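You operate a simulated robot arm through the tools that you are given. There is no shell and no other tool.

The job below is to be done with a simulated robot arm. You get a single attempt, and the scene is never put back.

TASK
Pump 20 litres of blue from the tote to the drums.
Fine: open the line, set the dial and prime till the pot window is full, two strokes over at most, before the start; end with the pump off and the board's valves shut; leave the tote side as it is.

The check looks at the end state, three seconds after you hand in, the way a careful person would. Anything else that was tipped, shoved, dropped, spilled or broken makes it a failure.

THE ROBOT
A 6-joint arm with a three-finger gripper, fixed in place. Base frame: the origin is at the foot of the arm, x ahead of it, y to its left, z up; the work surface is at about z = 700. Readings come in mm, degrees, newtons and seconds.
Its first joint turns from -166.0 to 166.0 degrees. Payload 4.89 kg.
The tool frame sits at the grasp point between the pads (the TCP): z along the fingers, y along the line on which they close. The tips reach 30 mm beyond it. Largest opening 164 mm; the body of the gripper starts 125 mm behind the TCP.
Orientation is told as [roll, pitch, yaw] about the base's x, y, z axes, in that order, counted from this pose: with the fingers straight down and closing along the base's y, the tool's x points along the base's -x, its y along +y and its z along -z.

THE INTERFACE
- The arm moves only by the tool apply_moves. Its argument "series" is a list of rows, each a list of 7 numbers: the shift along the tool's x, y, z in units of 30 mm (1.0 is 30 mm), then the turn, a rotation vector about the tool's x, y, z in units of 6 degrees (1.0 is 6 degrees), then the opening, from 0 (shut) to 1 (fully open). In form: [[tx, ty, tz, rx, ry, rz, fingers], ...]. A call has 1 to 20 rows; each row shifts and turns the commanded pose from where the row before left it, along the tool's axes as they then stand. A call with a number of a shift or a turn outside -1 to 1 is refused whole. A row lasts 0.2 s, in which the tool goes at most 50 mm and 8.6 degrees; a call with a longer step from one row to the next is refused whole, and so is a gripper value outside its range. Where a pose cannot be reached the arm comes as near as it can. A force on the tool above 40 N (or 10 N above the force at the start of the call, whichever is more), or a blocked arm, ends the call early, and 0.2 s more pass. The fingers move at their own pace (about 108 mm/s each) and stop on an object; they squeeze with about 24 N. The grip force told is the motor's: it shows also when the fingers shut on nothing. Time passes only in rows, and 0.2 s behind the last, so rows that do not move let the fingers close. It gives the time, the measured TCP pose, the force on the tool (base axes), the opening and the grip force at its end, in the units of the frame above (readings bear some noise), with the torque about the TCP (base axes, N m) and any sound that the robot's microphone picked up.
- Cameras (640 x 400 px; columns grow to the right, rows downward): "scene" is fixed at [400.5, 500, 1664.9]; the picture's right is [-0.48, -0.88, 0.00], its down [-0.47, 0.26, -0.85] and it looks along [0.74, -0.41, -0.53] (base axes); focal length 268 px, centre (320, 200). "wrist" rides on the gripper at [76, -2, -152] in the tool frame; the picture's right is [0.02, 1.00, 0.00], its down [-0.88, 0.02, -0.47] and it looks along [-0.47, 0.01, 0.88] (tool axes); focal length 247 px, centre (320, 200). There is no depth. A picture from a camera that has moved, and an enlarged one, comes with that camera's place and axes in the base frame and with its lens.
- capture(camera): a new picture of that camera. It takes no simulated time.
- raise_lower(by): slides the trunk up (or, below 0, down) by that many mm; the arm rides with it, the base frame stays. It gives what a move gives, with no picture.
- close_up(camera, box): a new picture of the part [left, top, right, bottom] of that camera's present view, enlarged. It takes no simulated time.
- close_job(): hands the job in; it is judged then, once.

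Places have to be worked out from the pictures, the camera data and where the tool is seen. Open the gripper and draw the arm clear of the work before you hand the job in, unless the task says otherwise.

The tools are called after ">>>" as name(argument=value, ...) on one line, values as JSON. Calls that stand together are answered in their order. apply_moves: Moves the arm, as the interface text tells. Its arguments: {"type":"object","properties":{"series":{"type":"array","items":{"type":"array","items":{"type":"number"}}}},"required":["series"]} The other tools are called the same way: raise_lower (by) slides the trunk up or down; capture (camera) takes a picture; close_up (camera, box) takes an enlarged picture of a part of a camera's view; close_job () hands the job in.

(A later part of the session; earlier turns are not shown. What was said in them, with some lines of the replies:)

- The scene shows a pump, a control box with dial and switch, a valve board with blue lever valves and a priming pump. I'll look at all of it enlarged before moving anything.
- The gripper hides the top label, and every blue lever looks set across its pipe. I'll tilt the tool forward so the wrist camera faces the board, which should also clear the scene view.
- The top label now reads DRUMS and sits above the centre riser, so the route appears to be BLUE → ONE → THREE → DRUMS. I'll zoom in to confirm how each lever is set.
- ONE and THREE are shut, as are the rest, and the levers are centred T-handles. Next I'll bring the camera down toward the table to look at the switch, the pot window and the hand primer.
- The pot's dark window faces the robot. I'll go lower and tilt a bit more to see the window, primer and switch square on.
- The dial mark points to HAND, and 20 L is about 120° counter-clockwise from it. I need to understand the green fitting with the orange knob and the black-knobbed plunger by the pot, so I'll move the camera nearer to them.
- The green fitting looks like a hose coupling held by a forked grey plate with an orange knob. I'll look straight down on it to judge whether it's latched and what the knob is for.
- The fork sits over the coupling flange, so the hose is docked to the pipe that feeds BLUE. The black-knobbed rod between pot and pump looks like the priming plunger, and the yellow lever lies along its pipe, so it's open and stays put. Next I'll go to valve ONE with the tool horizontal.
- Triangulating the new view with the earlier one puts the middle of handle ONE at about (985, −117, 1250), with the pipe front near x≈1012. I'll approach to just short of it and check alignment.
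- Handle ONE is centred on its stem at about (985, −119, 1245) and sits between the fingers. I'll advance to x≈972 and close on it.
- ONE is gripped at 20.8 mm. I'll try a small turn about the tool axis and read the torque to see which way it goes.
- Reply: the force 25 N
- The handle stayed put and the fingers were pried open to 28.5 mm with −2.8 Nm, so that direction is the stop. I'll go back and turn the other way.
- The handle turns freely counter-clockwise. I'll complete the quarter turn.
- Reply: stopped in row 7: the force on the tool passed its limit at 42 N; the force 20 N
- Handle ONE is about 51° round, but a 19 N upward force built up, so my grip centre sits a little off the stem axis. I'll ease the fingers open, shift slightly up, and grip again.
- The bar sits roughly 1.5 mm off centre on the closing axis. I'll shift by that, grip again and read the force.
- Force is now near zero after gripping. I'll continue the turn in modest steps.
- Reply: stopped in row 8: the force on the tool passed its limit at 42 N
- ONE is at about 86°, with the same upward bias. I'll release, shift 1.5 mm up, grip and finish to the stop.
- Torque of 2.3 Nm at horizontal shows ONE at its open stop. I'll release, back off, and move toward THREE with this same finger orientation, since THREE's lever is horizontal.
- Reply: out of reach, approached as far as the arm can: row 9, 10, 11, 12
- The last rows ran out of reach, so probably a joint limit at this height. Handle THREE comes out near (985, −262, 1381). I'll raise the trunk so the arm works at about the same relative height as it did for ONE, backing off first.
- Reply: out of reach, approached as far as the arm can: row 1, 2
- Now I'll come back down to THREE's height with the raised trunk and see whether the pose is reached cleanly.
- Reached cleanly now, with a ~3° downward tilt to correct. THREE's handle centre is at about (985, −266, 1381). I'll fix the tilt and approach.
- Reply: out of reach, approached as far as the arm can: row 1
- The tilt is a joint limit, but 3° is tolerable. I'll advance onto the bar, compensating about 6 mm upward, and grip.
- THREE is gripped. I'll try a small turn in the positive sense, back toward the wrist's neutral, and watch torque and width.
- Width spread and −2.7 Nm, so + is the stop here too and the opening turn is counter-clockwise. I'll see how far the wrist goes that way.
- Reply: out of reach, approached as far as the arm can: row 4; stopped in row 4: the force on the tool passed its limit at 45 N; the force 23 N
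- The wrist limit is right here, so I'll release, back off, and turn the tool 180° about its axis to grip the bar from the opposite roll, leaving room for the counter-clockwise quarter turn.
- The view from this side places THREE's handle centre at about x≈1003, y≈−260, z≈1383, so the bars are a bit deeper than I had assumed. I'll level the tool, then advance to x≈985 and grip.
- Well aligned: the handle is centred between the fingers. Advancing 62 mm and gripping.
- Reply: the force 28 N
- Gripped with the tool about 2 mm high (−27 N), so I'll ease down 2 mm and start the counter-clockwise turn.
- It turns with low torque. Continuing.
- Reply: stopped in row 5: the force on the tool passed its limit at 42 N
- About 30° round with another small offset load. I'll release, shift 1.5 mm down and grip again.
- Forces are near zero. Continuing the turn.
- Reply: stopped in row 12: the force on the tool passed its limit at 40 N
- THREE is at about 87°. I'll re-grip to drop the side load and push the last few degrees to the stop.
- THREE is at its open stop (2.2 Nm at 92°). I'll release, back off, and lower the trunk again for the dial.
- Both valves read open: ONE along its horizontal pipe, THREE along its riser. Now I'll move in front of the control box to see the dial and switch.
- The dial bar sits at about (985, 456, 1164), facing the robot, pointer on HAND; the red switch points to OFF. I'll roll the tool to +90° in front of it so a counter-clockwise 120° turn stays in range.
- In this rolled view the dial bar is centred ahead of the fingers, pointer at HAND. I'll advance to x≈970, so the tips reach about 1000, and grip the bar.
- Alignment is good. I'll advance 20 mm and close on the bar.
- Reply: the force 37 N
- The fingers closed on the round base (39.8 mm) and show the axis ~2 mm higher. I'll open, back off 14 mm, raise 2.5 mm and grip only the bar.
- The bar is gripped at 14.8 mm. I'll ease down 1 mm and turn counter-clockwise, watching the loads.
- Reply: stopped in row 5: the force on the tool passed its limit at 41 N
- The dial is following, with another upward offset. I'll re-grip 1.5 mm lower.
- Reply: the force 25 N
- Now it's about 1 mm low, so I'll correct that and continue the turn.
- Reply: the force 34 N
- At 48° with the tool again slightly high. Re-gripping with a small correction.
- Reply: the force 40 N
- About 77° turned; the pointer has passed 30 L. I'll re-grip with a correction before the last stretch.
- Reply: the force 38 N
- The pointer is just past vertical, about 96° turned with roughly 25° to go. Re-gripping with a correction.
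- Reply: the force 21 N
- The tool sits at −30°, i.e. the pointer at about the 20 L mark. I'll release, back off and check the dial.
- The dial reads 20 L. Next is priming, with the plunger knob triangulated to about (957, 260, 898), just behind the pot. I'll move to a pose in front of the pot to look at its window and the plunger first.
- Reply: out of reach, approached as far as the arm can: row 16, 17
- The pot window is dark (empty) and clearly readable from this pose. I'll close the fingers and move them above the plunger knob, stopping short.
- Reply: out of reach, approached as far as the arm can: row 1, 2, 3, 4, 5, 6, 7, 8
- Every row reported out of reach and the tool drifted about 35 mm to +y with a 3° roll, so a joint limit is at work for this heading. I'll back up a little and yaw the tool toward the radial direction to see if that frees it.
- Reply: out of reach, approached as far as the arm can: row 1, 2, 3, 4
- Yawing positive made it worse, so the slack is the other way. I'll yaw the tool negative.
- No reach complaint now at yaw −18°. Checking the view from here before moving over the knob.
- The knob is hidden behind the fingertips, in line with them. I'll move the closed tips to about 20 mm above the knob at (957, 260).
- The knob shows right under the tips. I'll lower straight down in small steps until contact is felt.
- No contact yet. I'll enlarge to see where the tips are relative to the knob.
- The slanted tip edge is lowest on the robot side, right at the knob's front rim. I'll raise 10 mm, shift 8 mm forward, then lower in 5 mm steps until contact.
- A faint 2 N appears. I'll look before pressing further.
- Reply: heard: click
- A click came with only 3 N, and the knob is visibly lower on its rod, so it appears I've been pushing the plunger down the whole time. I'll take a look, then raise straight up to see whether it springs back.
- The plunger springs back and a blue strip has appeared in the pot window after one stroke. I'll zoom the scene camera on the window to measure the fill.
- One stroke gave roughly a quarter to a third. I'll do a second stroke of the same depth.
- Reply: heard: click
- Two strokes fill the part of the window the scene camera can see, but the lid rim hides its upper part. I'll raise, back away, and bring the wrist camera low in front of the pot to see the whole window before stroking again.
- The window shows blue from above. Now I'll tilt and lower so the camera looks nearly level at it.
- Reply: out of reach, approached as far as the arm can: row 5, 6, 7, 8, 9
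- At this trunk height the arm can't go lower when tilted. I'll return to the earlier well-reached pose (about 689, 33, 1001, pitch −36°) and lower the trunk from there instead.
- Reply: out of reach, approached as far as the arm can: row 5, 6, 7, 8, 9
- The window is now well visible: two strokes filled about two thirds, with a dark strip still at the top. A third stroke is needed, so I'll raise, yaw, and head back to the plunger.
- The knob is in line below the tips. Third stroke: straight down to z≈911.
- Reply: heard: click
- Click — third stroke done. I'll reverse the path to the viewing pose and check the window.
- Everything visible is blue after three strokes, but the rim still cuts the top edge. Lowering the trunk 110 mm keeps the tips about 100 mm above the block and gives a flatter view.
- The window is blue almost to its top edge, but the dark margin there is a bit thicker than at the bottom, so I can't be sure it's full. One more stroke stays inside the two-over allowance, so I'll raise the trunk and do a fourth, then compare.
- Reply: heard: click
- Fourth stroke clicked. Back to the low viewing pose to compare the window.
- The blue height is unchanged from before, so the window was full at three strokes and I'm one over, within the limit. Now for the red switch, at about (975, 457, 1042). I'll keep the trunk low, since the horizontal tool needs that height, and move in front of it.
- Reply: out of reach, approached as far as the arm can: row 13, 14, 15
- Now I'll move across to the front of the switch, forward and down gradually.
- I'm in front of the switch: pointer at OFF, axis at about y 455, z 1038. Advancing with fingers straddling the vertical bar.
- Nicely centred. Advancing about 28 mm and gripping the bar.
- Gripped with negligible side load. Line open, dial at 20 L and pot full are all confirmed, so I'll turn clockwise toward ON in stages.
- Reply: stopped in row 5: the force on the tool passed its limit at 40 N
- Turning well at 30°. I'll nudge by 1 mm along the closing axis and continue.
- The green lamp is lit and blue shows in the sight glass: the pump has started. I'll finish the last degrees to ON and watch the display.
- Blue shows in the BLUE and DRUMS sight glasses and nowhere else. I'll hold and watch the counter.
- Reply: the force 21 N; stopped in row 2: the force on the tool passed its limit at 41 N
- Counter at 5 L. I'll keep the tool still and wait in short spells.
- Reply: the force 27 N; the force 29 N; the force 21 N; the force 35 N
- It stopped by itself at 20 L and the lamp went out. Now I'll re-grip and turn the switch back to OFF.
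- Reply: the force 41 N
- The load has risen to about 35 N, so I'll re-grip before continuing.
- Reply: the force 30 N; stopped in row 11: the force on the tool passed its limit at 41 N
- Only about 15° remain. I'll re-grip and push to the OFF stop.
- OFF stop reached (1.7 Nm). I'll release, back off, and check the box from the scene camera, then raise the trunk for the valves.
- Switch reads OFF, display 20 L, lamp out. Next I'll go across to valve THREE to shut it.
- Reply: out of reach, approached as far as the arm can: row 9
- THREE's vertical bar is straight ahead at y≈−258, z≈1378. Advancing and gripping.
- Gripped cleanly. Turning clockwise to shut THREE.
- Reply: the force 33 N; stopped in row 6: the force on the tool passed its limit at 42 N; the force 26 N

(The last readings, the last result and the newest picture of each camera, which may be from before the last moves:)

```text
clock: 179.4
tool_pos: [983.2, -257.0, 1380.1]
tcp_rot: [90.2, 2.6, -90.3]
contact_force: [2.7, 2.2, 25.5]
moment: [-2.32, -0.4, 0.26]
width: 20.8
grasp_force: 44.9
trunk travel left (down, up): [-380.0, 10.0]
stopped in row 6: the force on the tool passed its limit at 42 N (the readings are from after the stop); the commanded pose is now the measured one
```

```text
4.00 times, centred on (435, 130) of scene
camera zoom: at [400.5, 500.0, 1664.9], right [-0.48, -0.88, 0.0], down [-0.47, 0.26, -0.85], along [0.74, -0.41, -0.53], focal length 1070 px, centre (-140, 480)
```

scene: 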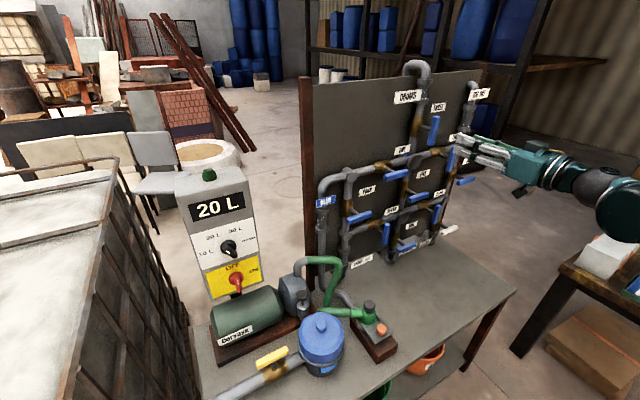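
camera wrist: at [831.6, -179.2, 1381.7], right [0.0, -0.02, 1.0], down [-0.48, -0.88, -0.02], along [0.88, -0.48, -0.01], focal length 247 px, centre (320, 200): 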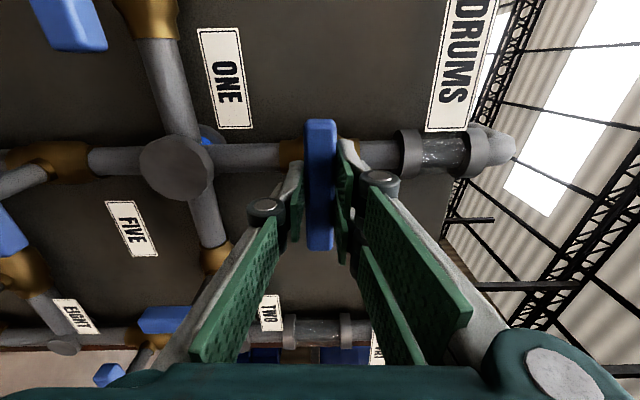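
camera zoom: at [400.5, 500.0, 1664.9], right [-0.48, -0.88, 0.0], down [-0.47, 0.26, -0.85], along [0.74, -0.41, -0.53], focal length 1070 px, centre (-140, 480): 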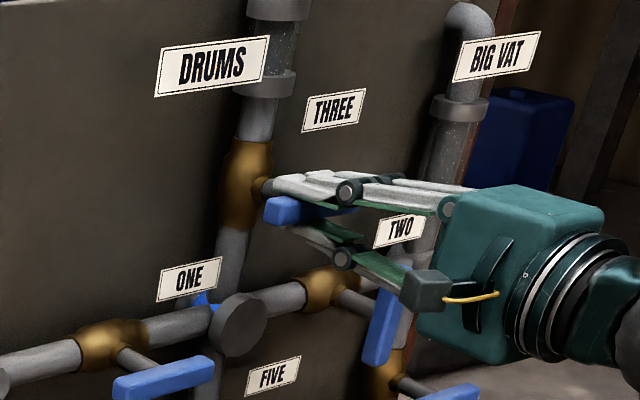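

THREE is shut (horizontal, −2.3 Nm at its stop). I'll release, back off, roll the tool over to −90° for ONE's horizontal bar, and lower the trunk to its original height.

>>> apply_moves(series=[[0, 0, 0, 0, 0, -0.4, 0.4], [0, 0, 0, 0, 0, 0, 0.4], [0, 0, 0, 0, 0, 0, 0.4], [0, 0, -1, 0, 0, 0, 0.4], [0, 0, -1, 0, 0, 0, 0.4], [0, 0, -1, 0, 0, 0, 0.4], [0, 0, -1, 0, 0, 0, 0.4], [0, 0, -0.7, 0, 0, 0, 0.4], [0, 0, 0, 0, 0, -1, 0.4], [0, 0, 0, 0, 0, -1, 0.4], [0, 0, 0, 0, 0, -1, 0.4], [0, 0, 0, 0, 0, -1, 0.4], [0, 0, 0, 0, 0, -1, 0.4], [0, 0, 0, 0, 0, -1, 0.4], [0, 0, 0, 0, 0, -1, 0.4], [0, 0, 0, 0, 0, -1, 0.4], [0, 0, 0, 0, 0, -1, 0.4], [0, 0, 0, 0, 0, -1, 0.4]])

>>> apply_moves(series=[[0, 0, 0, 0, 0, -1, 0.4], [0, 0, 0, 0, 0, -1, 0.4], [0, 0, 0, 0, 0, -1, 0.4], [0, 0, 0, 0, 0, -1, 0.4], [0, 0, 0, 0, 0, -1, 0.4], [0, 0.9, 0, 0, 0, 0, 0.4], [0, 0.9, 0, 0, 0, 0, 0.4], [0, 0.9, 0, 0, 0, 0, 0.4], [0, 0.9, 0, 0, 0, 0, 0.4], [0, 0.9, 0, 0, 0, 0, 0.4]])

>>> raise_lower(by=-130)

>>> capture(camera="wrist")

>>> close_up(camera="scene", box=[370, 80, 470, 180])

```text
clock: 183.2
tool_pos: [843.4, -256.3, 1378.8]
tcp_rot: [90.1, -59.8, -90.4]
contact_force: [-0.3, 0.0, 0.1]
moment: [-0.02, -0.02, -0.02]
width: 65.6
grasp_force: 0.0
trunk travel left (down, up): [-380.0, 10.0]
```

```text
clock: 185.4
tool_pos: [842.5, -122.9, 1379.3]
tcp_rot: [101.2, -89.7, -101.6]
contact_force: [1.0, 0.3, -0.1]
moment: [-0.03, 0.01, 0.05]
width: 65.4
grasp_force: 0.1
trunk travel left (down, up): [-380.0, 10.0]
```

```text
clock: 187.0
tool_pos: [843.2, -122.4, 1249.6]
tcp_rot: [101.0, -89.7, -101.2]
contact_force: [-0.2, 1.5, 0.0]
moment: [0.02, 0.02, -0.02]
width: 65.7
grasp_force: 0.1
trunk travel left (down, up): [-250.0, 140.0]
```

```text
taken
camera wrist: at [690.9, -121.9, 1172.9], right [0.01, 1.0, -0.02], down [-0.47, 0.02, 0.88], along [0.88, 0.0, 0.47], focal length 247 px, centre (320, 200)
```

wrist: 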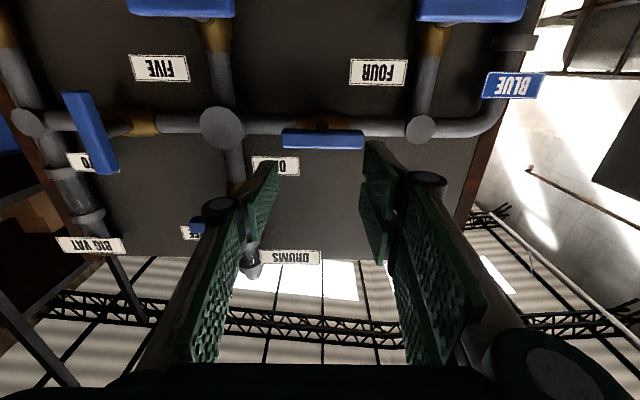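

```text
4.00 times, centred on (420, 130) of scene
camera zoom: at [400.5, 500.0, 1664.9], right [-0.48, -0.88, 0.0], down [-0.47, 0.26, -0.85], along [0.74, -0.41, -0.53], focal length 1070 px, centre (-80, 480)
```

zoom: 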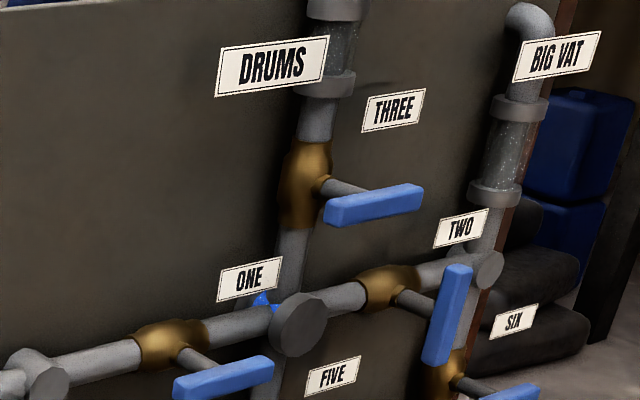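

THREE reads horizontal. ONE's bar is centred ahead at about (−120, 1251). Rolling to −90° to match it.

>>> apply_moves(series=[[0, 0, 0, 0, 0, -1, 0.4], [0, 0, 0, 0, 0, -1, 0.4], [0, 0, 0, 0, 0, -1, 0.4], [0, 0, 0, 0, 0, -1, 0.4], [0, 0, 0, 0, 0, -1, 0.4], [0, 0, 0, 0, 0, -1, 0.4], [0, 0, 0, 0, 0, -1, 0.4], [0, 0, 0, 0, 0, -1, 0.4], [0, 0, 0, 0, 0, -1, 0.4], [0, 0, 0, 0, 0, -1, 0.4], [0, 0, 0, 0, 0, -1, 0.4], [0, 0, 0, 0, 0, -1, 0.4], [0, 0, 0, 0, 0, -1, 0.4], [0, 0, 0, 0, 0, -1, 0.4], [0, 0, 0, 0, 0, -1, 0.4]])

>>> capture(camera="wrist")

```text
clock: 190.2
tool_pos: [843.7, -118.1, 1250.1]
tcp_rot: [-88.4, -0.6, 89.2]
contact_force: [0.5, -0.6, -0.2]
moment: [0.02, -0.02, 0.03]
width: 65.7
grasp_force: 0.0
trunk travel left (down, up): [-250.0, 140.0]
```

```text
taken
camera wrist: at [690.6, -193.6, 1254.5], right [-0.03, -0.01, -1.0], down [-0.46, 0.89, 0.0], along [0.89, 0.46, -0.03], focal length 247 px, centre (320, 200)
```

wrist: 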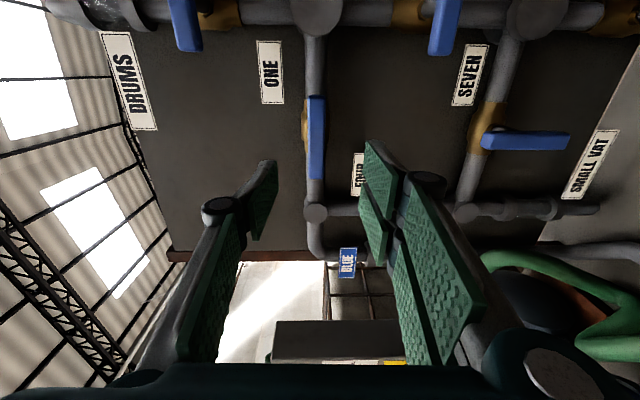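

Bar centre at (−122, 1250). Advancing to x≈980 and gripping.

>>> apply_moves(series=[[0.07, -0.04, 0.93, 0, 0, 0, 0.4], [0.06, -0.03, 0.93, 0, 0, 0, 0.4], [0, 0, 0.93, 0, 0, 0, 0.4], [0, 0, 0.93, 0, 0, 0, 0.4], [0, 0, 0.8, 0, 0, 0, 0.4], [0, 0, 0, 0, 0, 0, 0.4], [0, 0, 0, 0, 0, 0, 0], [0, 0, 0, 0, 0, 0, 0], [0, 0, 0, 0, 0, 0, 0]])

>>> capture(camera="wrist")

```text
clock: 192.2
tool_pos: [979.2, -122.6, 1249.5]
tcp_rot: [-88.7, -0.5, 89.4]
contact_force: [-8.0, 1.6, -26.1]
moment: [-0.08, 0.16, 0.2]
width: 20.8
grasp_force: 45.1
trunk travel left (down, up): [-250.0, 140.0]
```

```text
taken
camera wrist: at [827.1, -197.2, 1254.8], right [-0.02, -0.01, -1.0], down [-0.46, 0.89, 0.0], along [0.89, 0.46, -0.03], focal length 247 px, centre (320, 200)
```

wrist: 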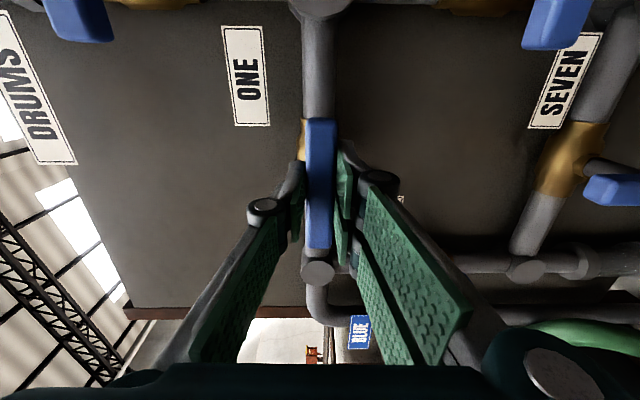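

Gripped but about 2 mm high (−26 N). I'll ease down 2 mm and turn clockwise to shut.

>>> apply_moves(series=[[0, 0.035, 0, 0, 0, 0, 0], [0, 0.035, 0, 0, 0, 0, 0], [0, 0, 0, 0, 0, 0.8, 0], [0, 0, 0, 0, 0, 0.8, 0], [0, 0, 0, 0, 0, 0.8, 0], [0, 0, 0, 0, 0, 0.8, 0], [0, 0, 0, 0, 0, 0.8, 0]])

```text
clock: 193.7
tool_pos: [980.1, -123.5, 1248.3]
tcp_rot: [-90.1, -21.1, 90.0]
contact_force: [2.0, 11.8, -9.1]
moment: [-0.05, -0.17, 1.23]
width: 20.9
grasp_force: 45.2
trunk travel left (down, up): [-250.0, 140.0]
stopped in row 7: the force on the tool passed its limit at 41 N (the readings are from after the stop); the commanded pose is now the measured one
```

>>> apply_moves(series=[[0, 0, 0, 0, 0, 0, 0.25], [0, 0, 0, 0, 0, 0, 0.25], [0, 0.03, 0, 0, 0, 0, 0], [0, 0, 0, 0, 0, 0, 0], [0, 0, 0, 0, 0, 0, 0], [0, 0, 0, 0, 0, 0.8, 0], [0, 0, 0, 0, 0, 0.8, 0], [0, 0, 0, 0, 0, 0.8, 0], [0, 0, 0, 0, 0, 0.8, 0], [0, 0, 0, 0, 0, 0.8, 0], [0, 0, 0, 0, 0, 0.8, 0]])

```text
clock: 195.6
tool_pos: [979.2, -123.0, 1247.3]
tcp_rot: [-90.1, -35.8, 89.8]
contact_force: [-1.0, 2.4, -23.6]
moment: [-0.05, 0.57, 0.08]
width: 20.6
grasp_force: 45.1
trunk travel left (down, up): [-250.0, 140.0]
stopped in row 9: the force on the tool passed its limit at 42 N (the readings are from after the stop); the commanded pose is now the measured one
```

>>> apply_moves(series=[[0, 0, 0, 0, 0, 0, 0.25], [0, 0, 0, 0, 0, 0, 0.25], [0, 0.055, 0, 0, 0, 0, 0], [0, 0, 0, 0, 0, 0, 0], [0, 0, 0, 0, 0, 0, 0]])

>>> apply_moves(series=[[0, 0, 0, 0, 0, 0.8, 0], [0, 0, 0, 0, 0, 0.8, 0], [0, 0, 0, 0, 0, 0.8, 0], [0, 0, 0, 0, 0, 0.8, 0], [0, 0, 0, 0, 0, 0.8, 0]])

>>> capture(camera="wrist")

```text
clock: 196.8
tool_pos: [978.6, -123.4, 1247.3]
tcp_rot: [-90.0, -35.9, 89.8]
contact_force: [17.4, -1.5, 12.9]
moment: [0.02, -0.31, -0.16]
width: 20.4
grasp_force: 45.1
trunk travel left (down, up): [-250.0, 140.0]
```

```text
clock: 198.0
tool_pos: [978.6, -121.1, 1246.8]
tcp_rot: [-90.0, -59.9, 90.0]
contact_force: [-8.2, 9.8, -24.9]
moment: [-0.08, 0.65, 0.29]
width: 20.4
grasp_force: 44.2
trunk travel left (down, up): [-250.0, 140.0]
```

```text
taken
camera wrist: at [826.4, -161.1, 1181.0], right [0.0, 0.85, -0.52], down [-0.47, 0.46, 0.75], along [0.88, 0.24, 0.4], focal length 247 px, centre (320, 200)
```

wrist: 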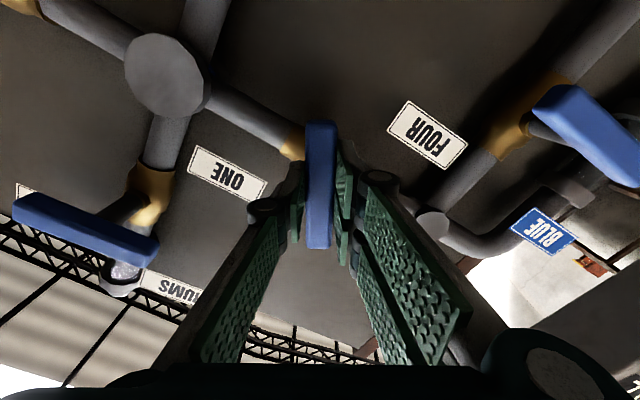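

Turning steadily with about 30° left. Re-gripping and finishing to the stop.

>>> apply_moves(series=[[0, 0, 0, 0, 0, 0, 0.25], [0, 0, 0, 0, 0, 0, 0.25], [0, 0.02, 0, 0, 0, 0, 0], [0, 0, 0, 0, 0, 0, 0], [0, 0, 0, 0, 0, 0, 0], [0, 0, 0, 0, 0, 0.7, 0], [0, 0, 0, 0, 0, 0.7, 0], [0, 0, 0, 0, 0, 0.7, 0], [0, 0, 0, 0, 0, 0.7, 0]])

>>> apply_moves(series=[[0, 0, 0, 0, 0, 0, 0.25], [0, 0, 0, 0, 0, 0, 0.25], [0, 0, 0, 0, 0, 0, 0], [0, 0, 0, 0, 0, 0, 0], [0, 0, 0, 0, 0, 0, 0], [0, 0, 0, 0, 0, 0.7, 0], [0, 0, 0, 0, 0, 0.7, 0], [0, 0, 0, 0, 0, 0.7, 0]])

>>> capture(camera="wrist")

```text
clock: 200.0
tool_pos: [977.8, -120.1, 1245.9]
tcp_rot: [-90.0, -76.6, 90.0]
contact_force: [-4.1, 19.2, -19.0]
moment: [-0.08, 0.32, 0.55]
width: 20.8
grasp_force: 44.9
trunk travel left (down, up): [-250.0, 140.0]
```

```text
clock: 201.8
tool_pos: [978.7, -120.5, 1246.7]
tcp_rot: [-90.8, -89.2, 90.6]
contact_force: [0.8, 27.6, -12.3]
moment: [-0.06, 0.21, 0.69]
width: 20.5
grasp_force: 44.9
trunk travel left (down, up): [-250.0, 140.0]
```

```text
taken
camera wrist: at [826.8, -122.0, 1170.3], right [0.0, 1.0, -0.04], down [-0.47, 0.03, 0.88], along [0.88, 0.01, 0.47], focal length 247 px, centre (320, 200)
```

wrist: 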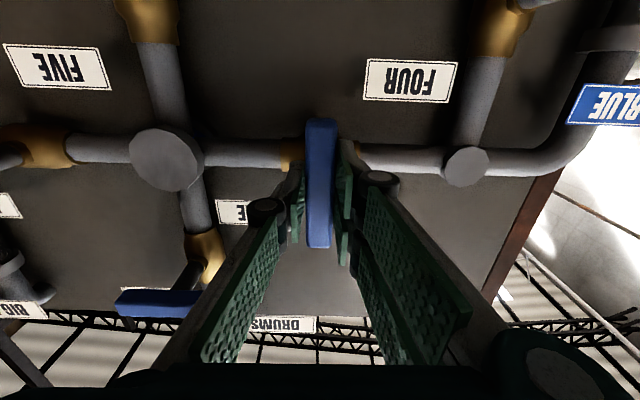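

Nearly vertical. One more re-grip with a small shift to relieve the side load, then push to the stop.

>>> apply_moves(series=[[0, 0, 0, 0, 0, 0, 0.25], [0, 0, 0, 0, 0, 0, 0.25], [0, 0.05, 0, 0, 0, 0, 0], [0, 0, 0, 0, 0, 0, 0], [0, 0, 0, 0, 0, 0, 0], [0, 0, 0, 0, 0, 0.5, 0], [0, 0, 0, 0, 0, 0.5, 0]])

>>> capture(camera="wrist")

```text
clock: 203.4
tool_pos: [978.3, -118.6, 1246.5]
tcp_rot: [90.3, -84.8, -90.5]
contact_force: [1.3, 16.2, -4.6]
moment: [-2.54, 0.13, 0.37]
width: 22.9
grasp_force: 45.3
trunk travel left (down, up): [-250.0, 140.0]
```

```text
taken
camera wrist: at [826.6, -113.4, 1170.3], right [0.0, 1.0, 0.07], down [-0.47, -0.06, 0.88], along [0.88, -0.03, 0.47], focal length 247 px, centre (320, 200)
```

wrist: 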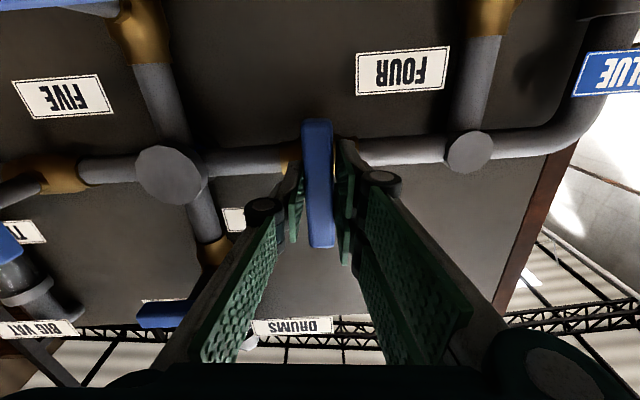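

ONE is at its shut stop (−2.5 Nm). I'll release, back away clear of the work, and check everything.

>>> apply_moves(series=[[0, 0, 0, 0, 0, -0.7, 0], [0, 0, 0, 0, 0, 0, 0.4], [0, 0, 0, 0, 0, 0, 0.4], [0, 0, 0, 0, 0, 0, 0.4], [0, 0, -1, 0, 0, 0, 0.4], [0, 0, -1, 0, 0, 0, 0.4], [0, 0, -1, 0, 0, 0, 0.4], [0, 0, -1, 0, 0, 0, 0.4], [0, 0, -1, 0, 0, 0, 0.6], [0, 0, -1, 0, 0, 0, 0.6], [0, 0, -1, 0, 0, 0, 1], [-0.5, 0, -1, 0, 0, 0, 1], [-0.5, 0, -0.5, 0, 0, 0, 1]])

>>> capture(camera="scene")

>>> close_up(camera="scene", box=[300, 50, 500, 270])

>>> close_up(camera="scene", box=[180, 160, 400, 390])

>>> capture(camera="wrist")

```text
clock: 206.2
tool_pos: [724.8, -121.6, 1274.9]
tcp_rot: [91.0, -88.9, -91.3]
contact_force: [1.6, -0.6, 0.0]
moment: [0.01, -0.04, 0.06]
width: 163.8
grasp_force: 0.1
trunk travel left (down, up): [-250.0, 140.0]
```

```text
taken
```

scene: 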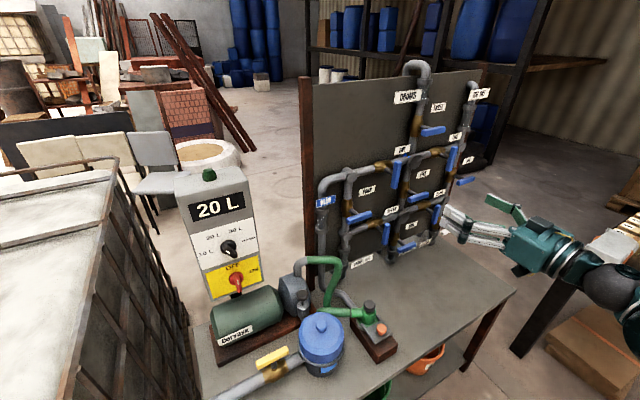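

```text
1.82 times, centred on (400, 160) of scene
camera zoom: at [400.5, 500.0, 1664.9], right [-0.48, -0.88, 0.0], down [-0.47, 0.26, -0.85], along [0.74, -0.41, -0.53], focal length 486 px, centre (174, 273)
```

zoom: 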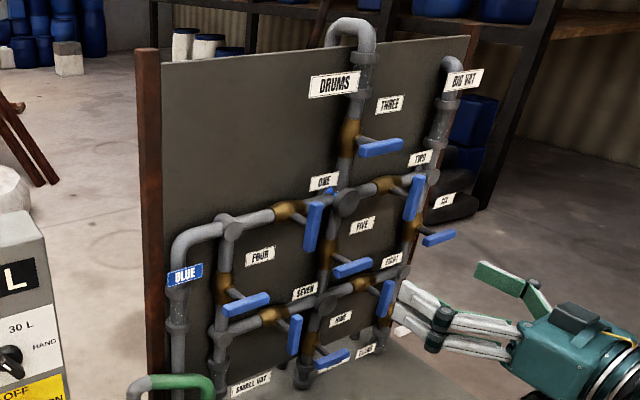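

```text
1.74 times, centred on (290, 275) of scene
camera zoom: at [400.5, 500.0, 1664.9], right [-0.48, -0.88, 0.0], down [-0.47, 0.26, -0.85], along [0.74, -0.41, -0.53], focal length 465 px, centre (372, 70)
```

zoom: 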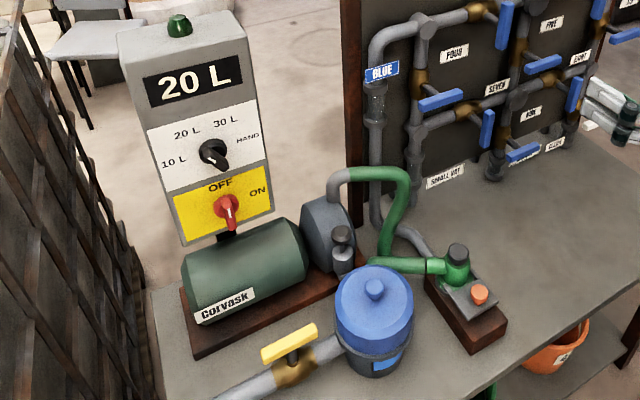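

```text
taken
camera wrist: at [573.2, -120.4, 1199.4], right [0.0, 1.0, 0.0], down [-0.47, 0.0, 0.88], along [0.88, 0.0, 0.47], focal length 247 px, centre (320, 200)
```

wrist: 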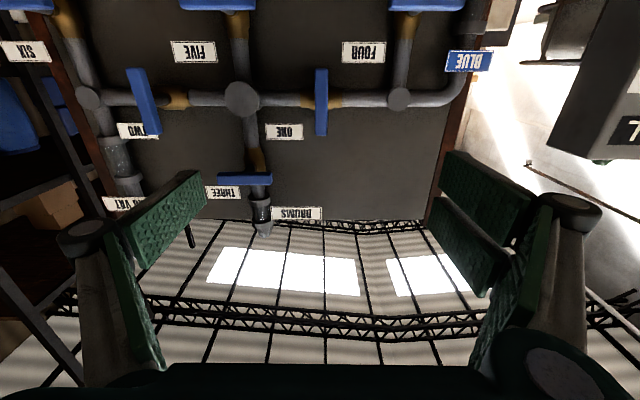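

All valves read shut and the switch OFF at 20 L. I'll look closer at the small blue spot behind the centre junction and at the white CLEAR lever, to be sure nothing is amiss.

>>> close_up(camera="scene", box=[395, 140, 425, 165])

>>> apply_moves(series=[[-1, 0, -0.5, 0, 0, 0, 1], [-1, 0, -0.5, 0, 0, 0, 1], [-1, 0, 0, 0, 0, 0, 1], [-1, 0, 0, 0, 0, 0, 1], [-1, 0, 0, 0, 0, 0, 1]])

>>> close_up(camera="scene", box=[390, 150, 490, 250])

>>> close_up(camera="scene", box=[180, 190, 280, 290])

>>> capture(camera="scene")

```text
16.00 times, centred on (410, 152) of scene
camera zoom: at [400.5, 500.0, 1664.9], right [-0.48, -0.88, 0.0], down [-0.47, 0.26, -0.85], along [0.74, -0.41, -0.53], focal length 4281 px, centre (-1120, 960)
```

zoom: 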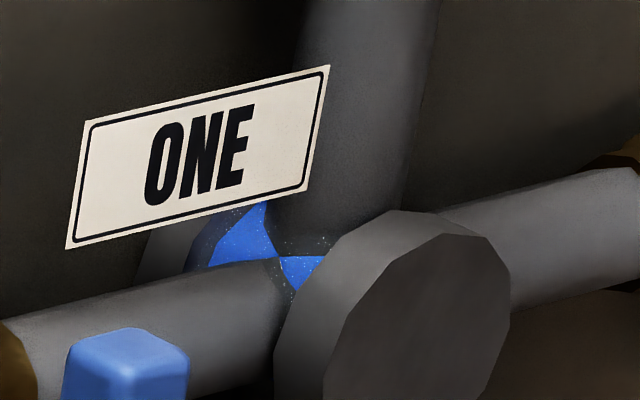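

```text
clock: 207.4
tool_pos: [694.0, -124.7, 1426.1]
tcp_rot: [90.6, -88.9, -90.8]
contact_force: [1.5, -0.5, -0.2]
moment: [0.0, -0.03, 0.05]
width: 163.6
grasp_force: 0.0
trunk travel left (down, up): [-250.0, 140.0]
```

```text
4.00 times, centred on (440, 200) of scene
camera zoom: at [400.5, 500.0, 1664.9], right [-0.48, -0.88, 0.0], down [-0.47, 0.26, -0.85], along [0.74, -0.41, -0.53], focal length 1070 px, centre (-160, 200)
```

zoom: 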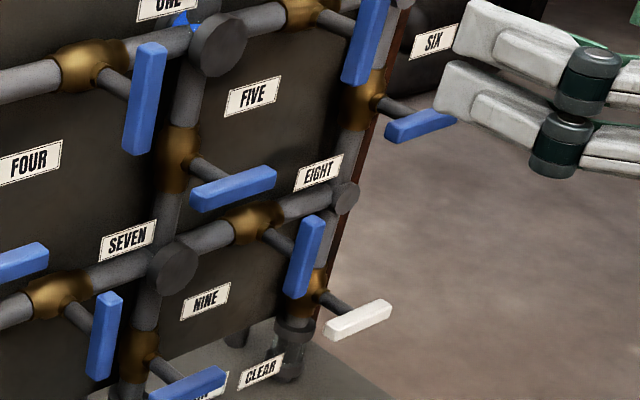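

```text
4.00 times, centred on (230, 240) of scene
camera zoom: at [400.5, 500.0, 1664.9], right [-0.48, -0.88, 0.0], down [-0.47, 0.26, -0.85], along [0.74, -0.41, -0.53], focal length 1070 px, centre (680, 40)
```

zoom: 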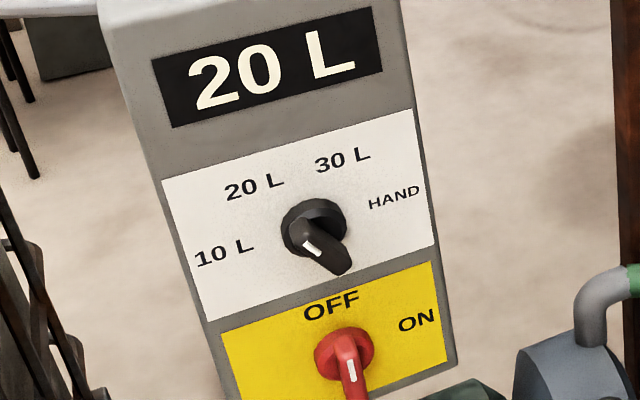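

```text
taken
```

scene: 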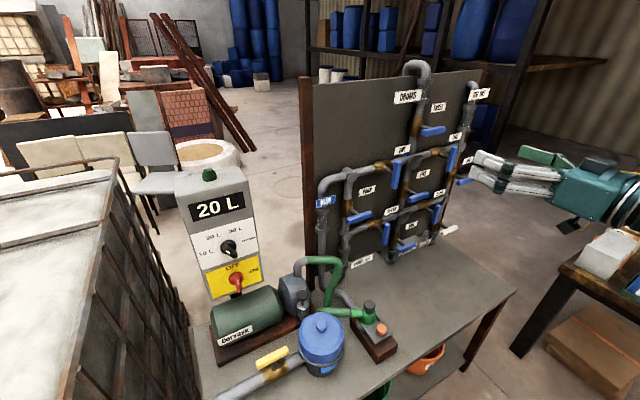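

The blue spot is just a sight glass behind the junction, still holding some of the pumped blue; there's no spill. Final state: 20 L shown, pump OFF, every board valve across its pipe, yellow tote valve untouched, gripper open and clear. Handing in.

>>> close_job()

```text
The job is handed in.
```

I pumped 20 litres of blue from the tote to the drums and handed the job in. The counter reads 20 L, and the pump stopped by itself at that mark.

- **Line:** I opened ONE and THREE, which carry BLUE to DRUMS. Blue showed in the BLUE and DRUMS sight glasses but not in the other outlets.
- **Dial:** It was on HAND. I set it to 20 L, and it is still there.
- **Priming:** I gave the plunger four strokes. The window was full after three, but I couldn't be sure of the top edge, so the fourth went one over.
- **End state:** The pump switch is at OFF and the lamp is out. ONE and THREE are shut again, and I left the other board valves shut as they were.
- **Tote side:** I didn't touch the yellow valve or anything else there.

A little blue is still in the pipe behind the centre junction, between the shut valves. I didn't flush it, since you didn't ask for that. I saw no spills, and the arm is clear of the work with the gripper open.
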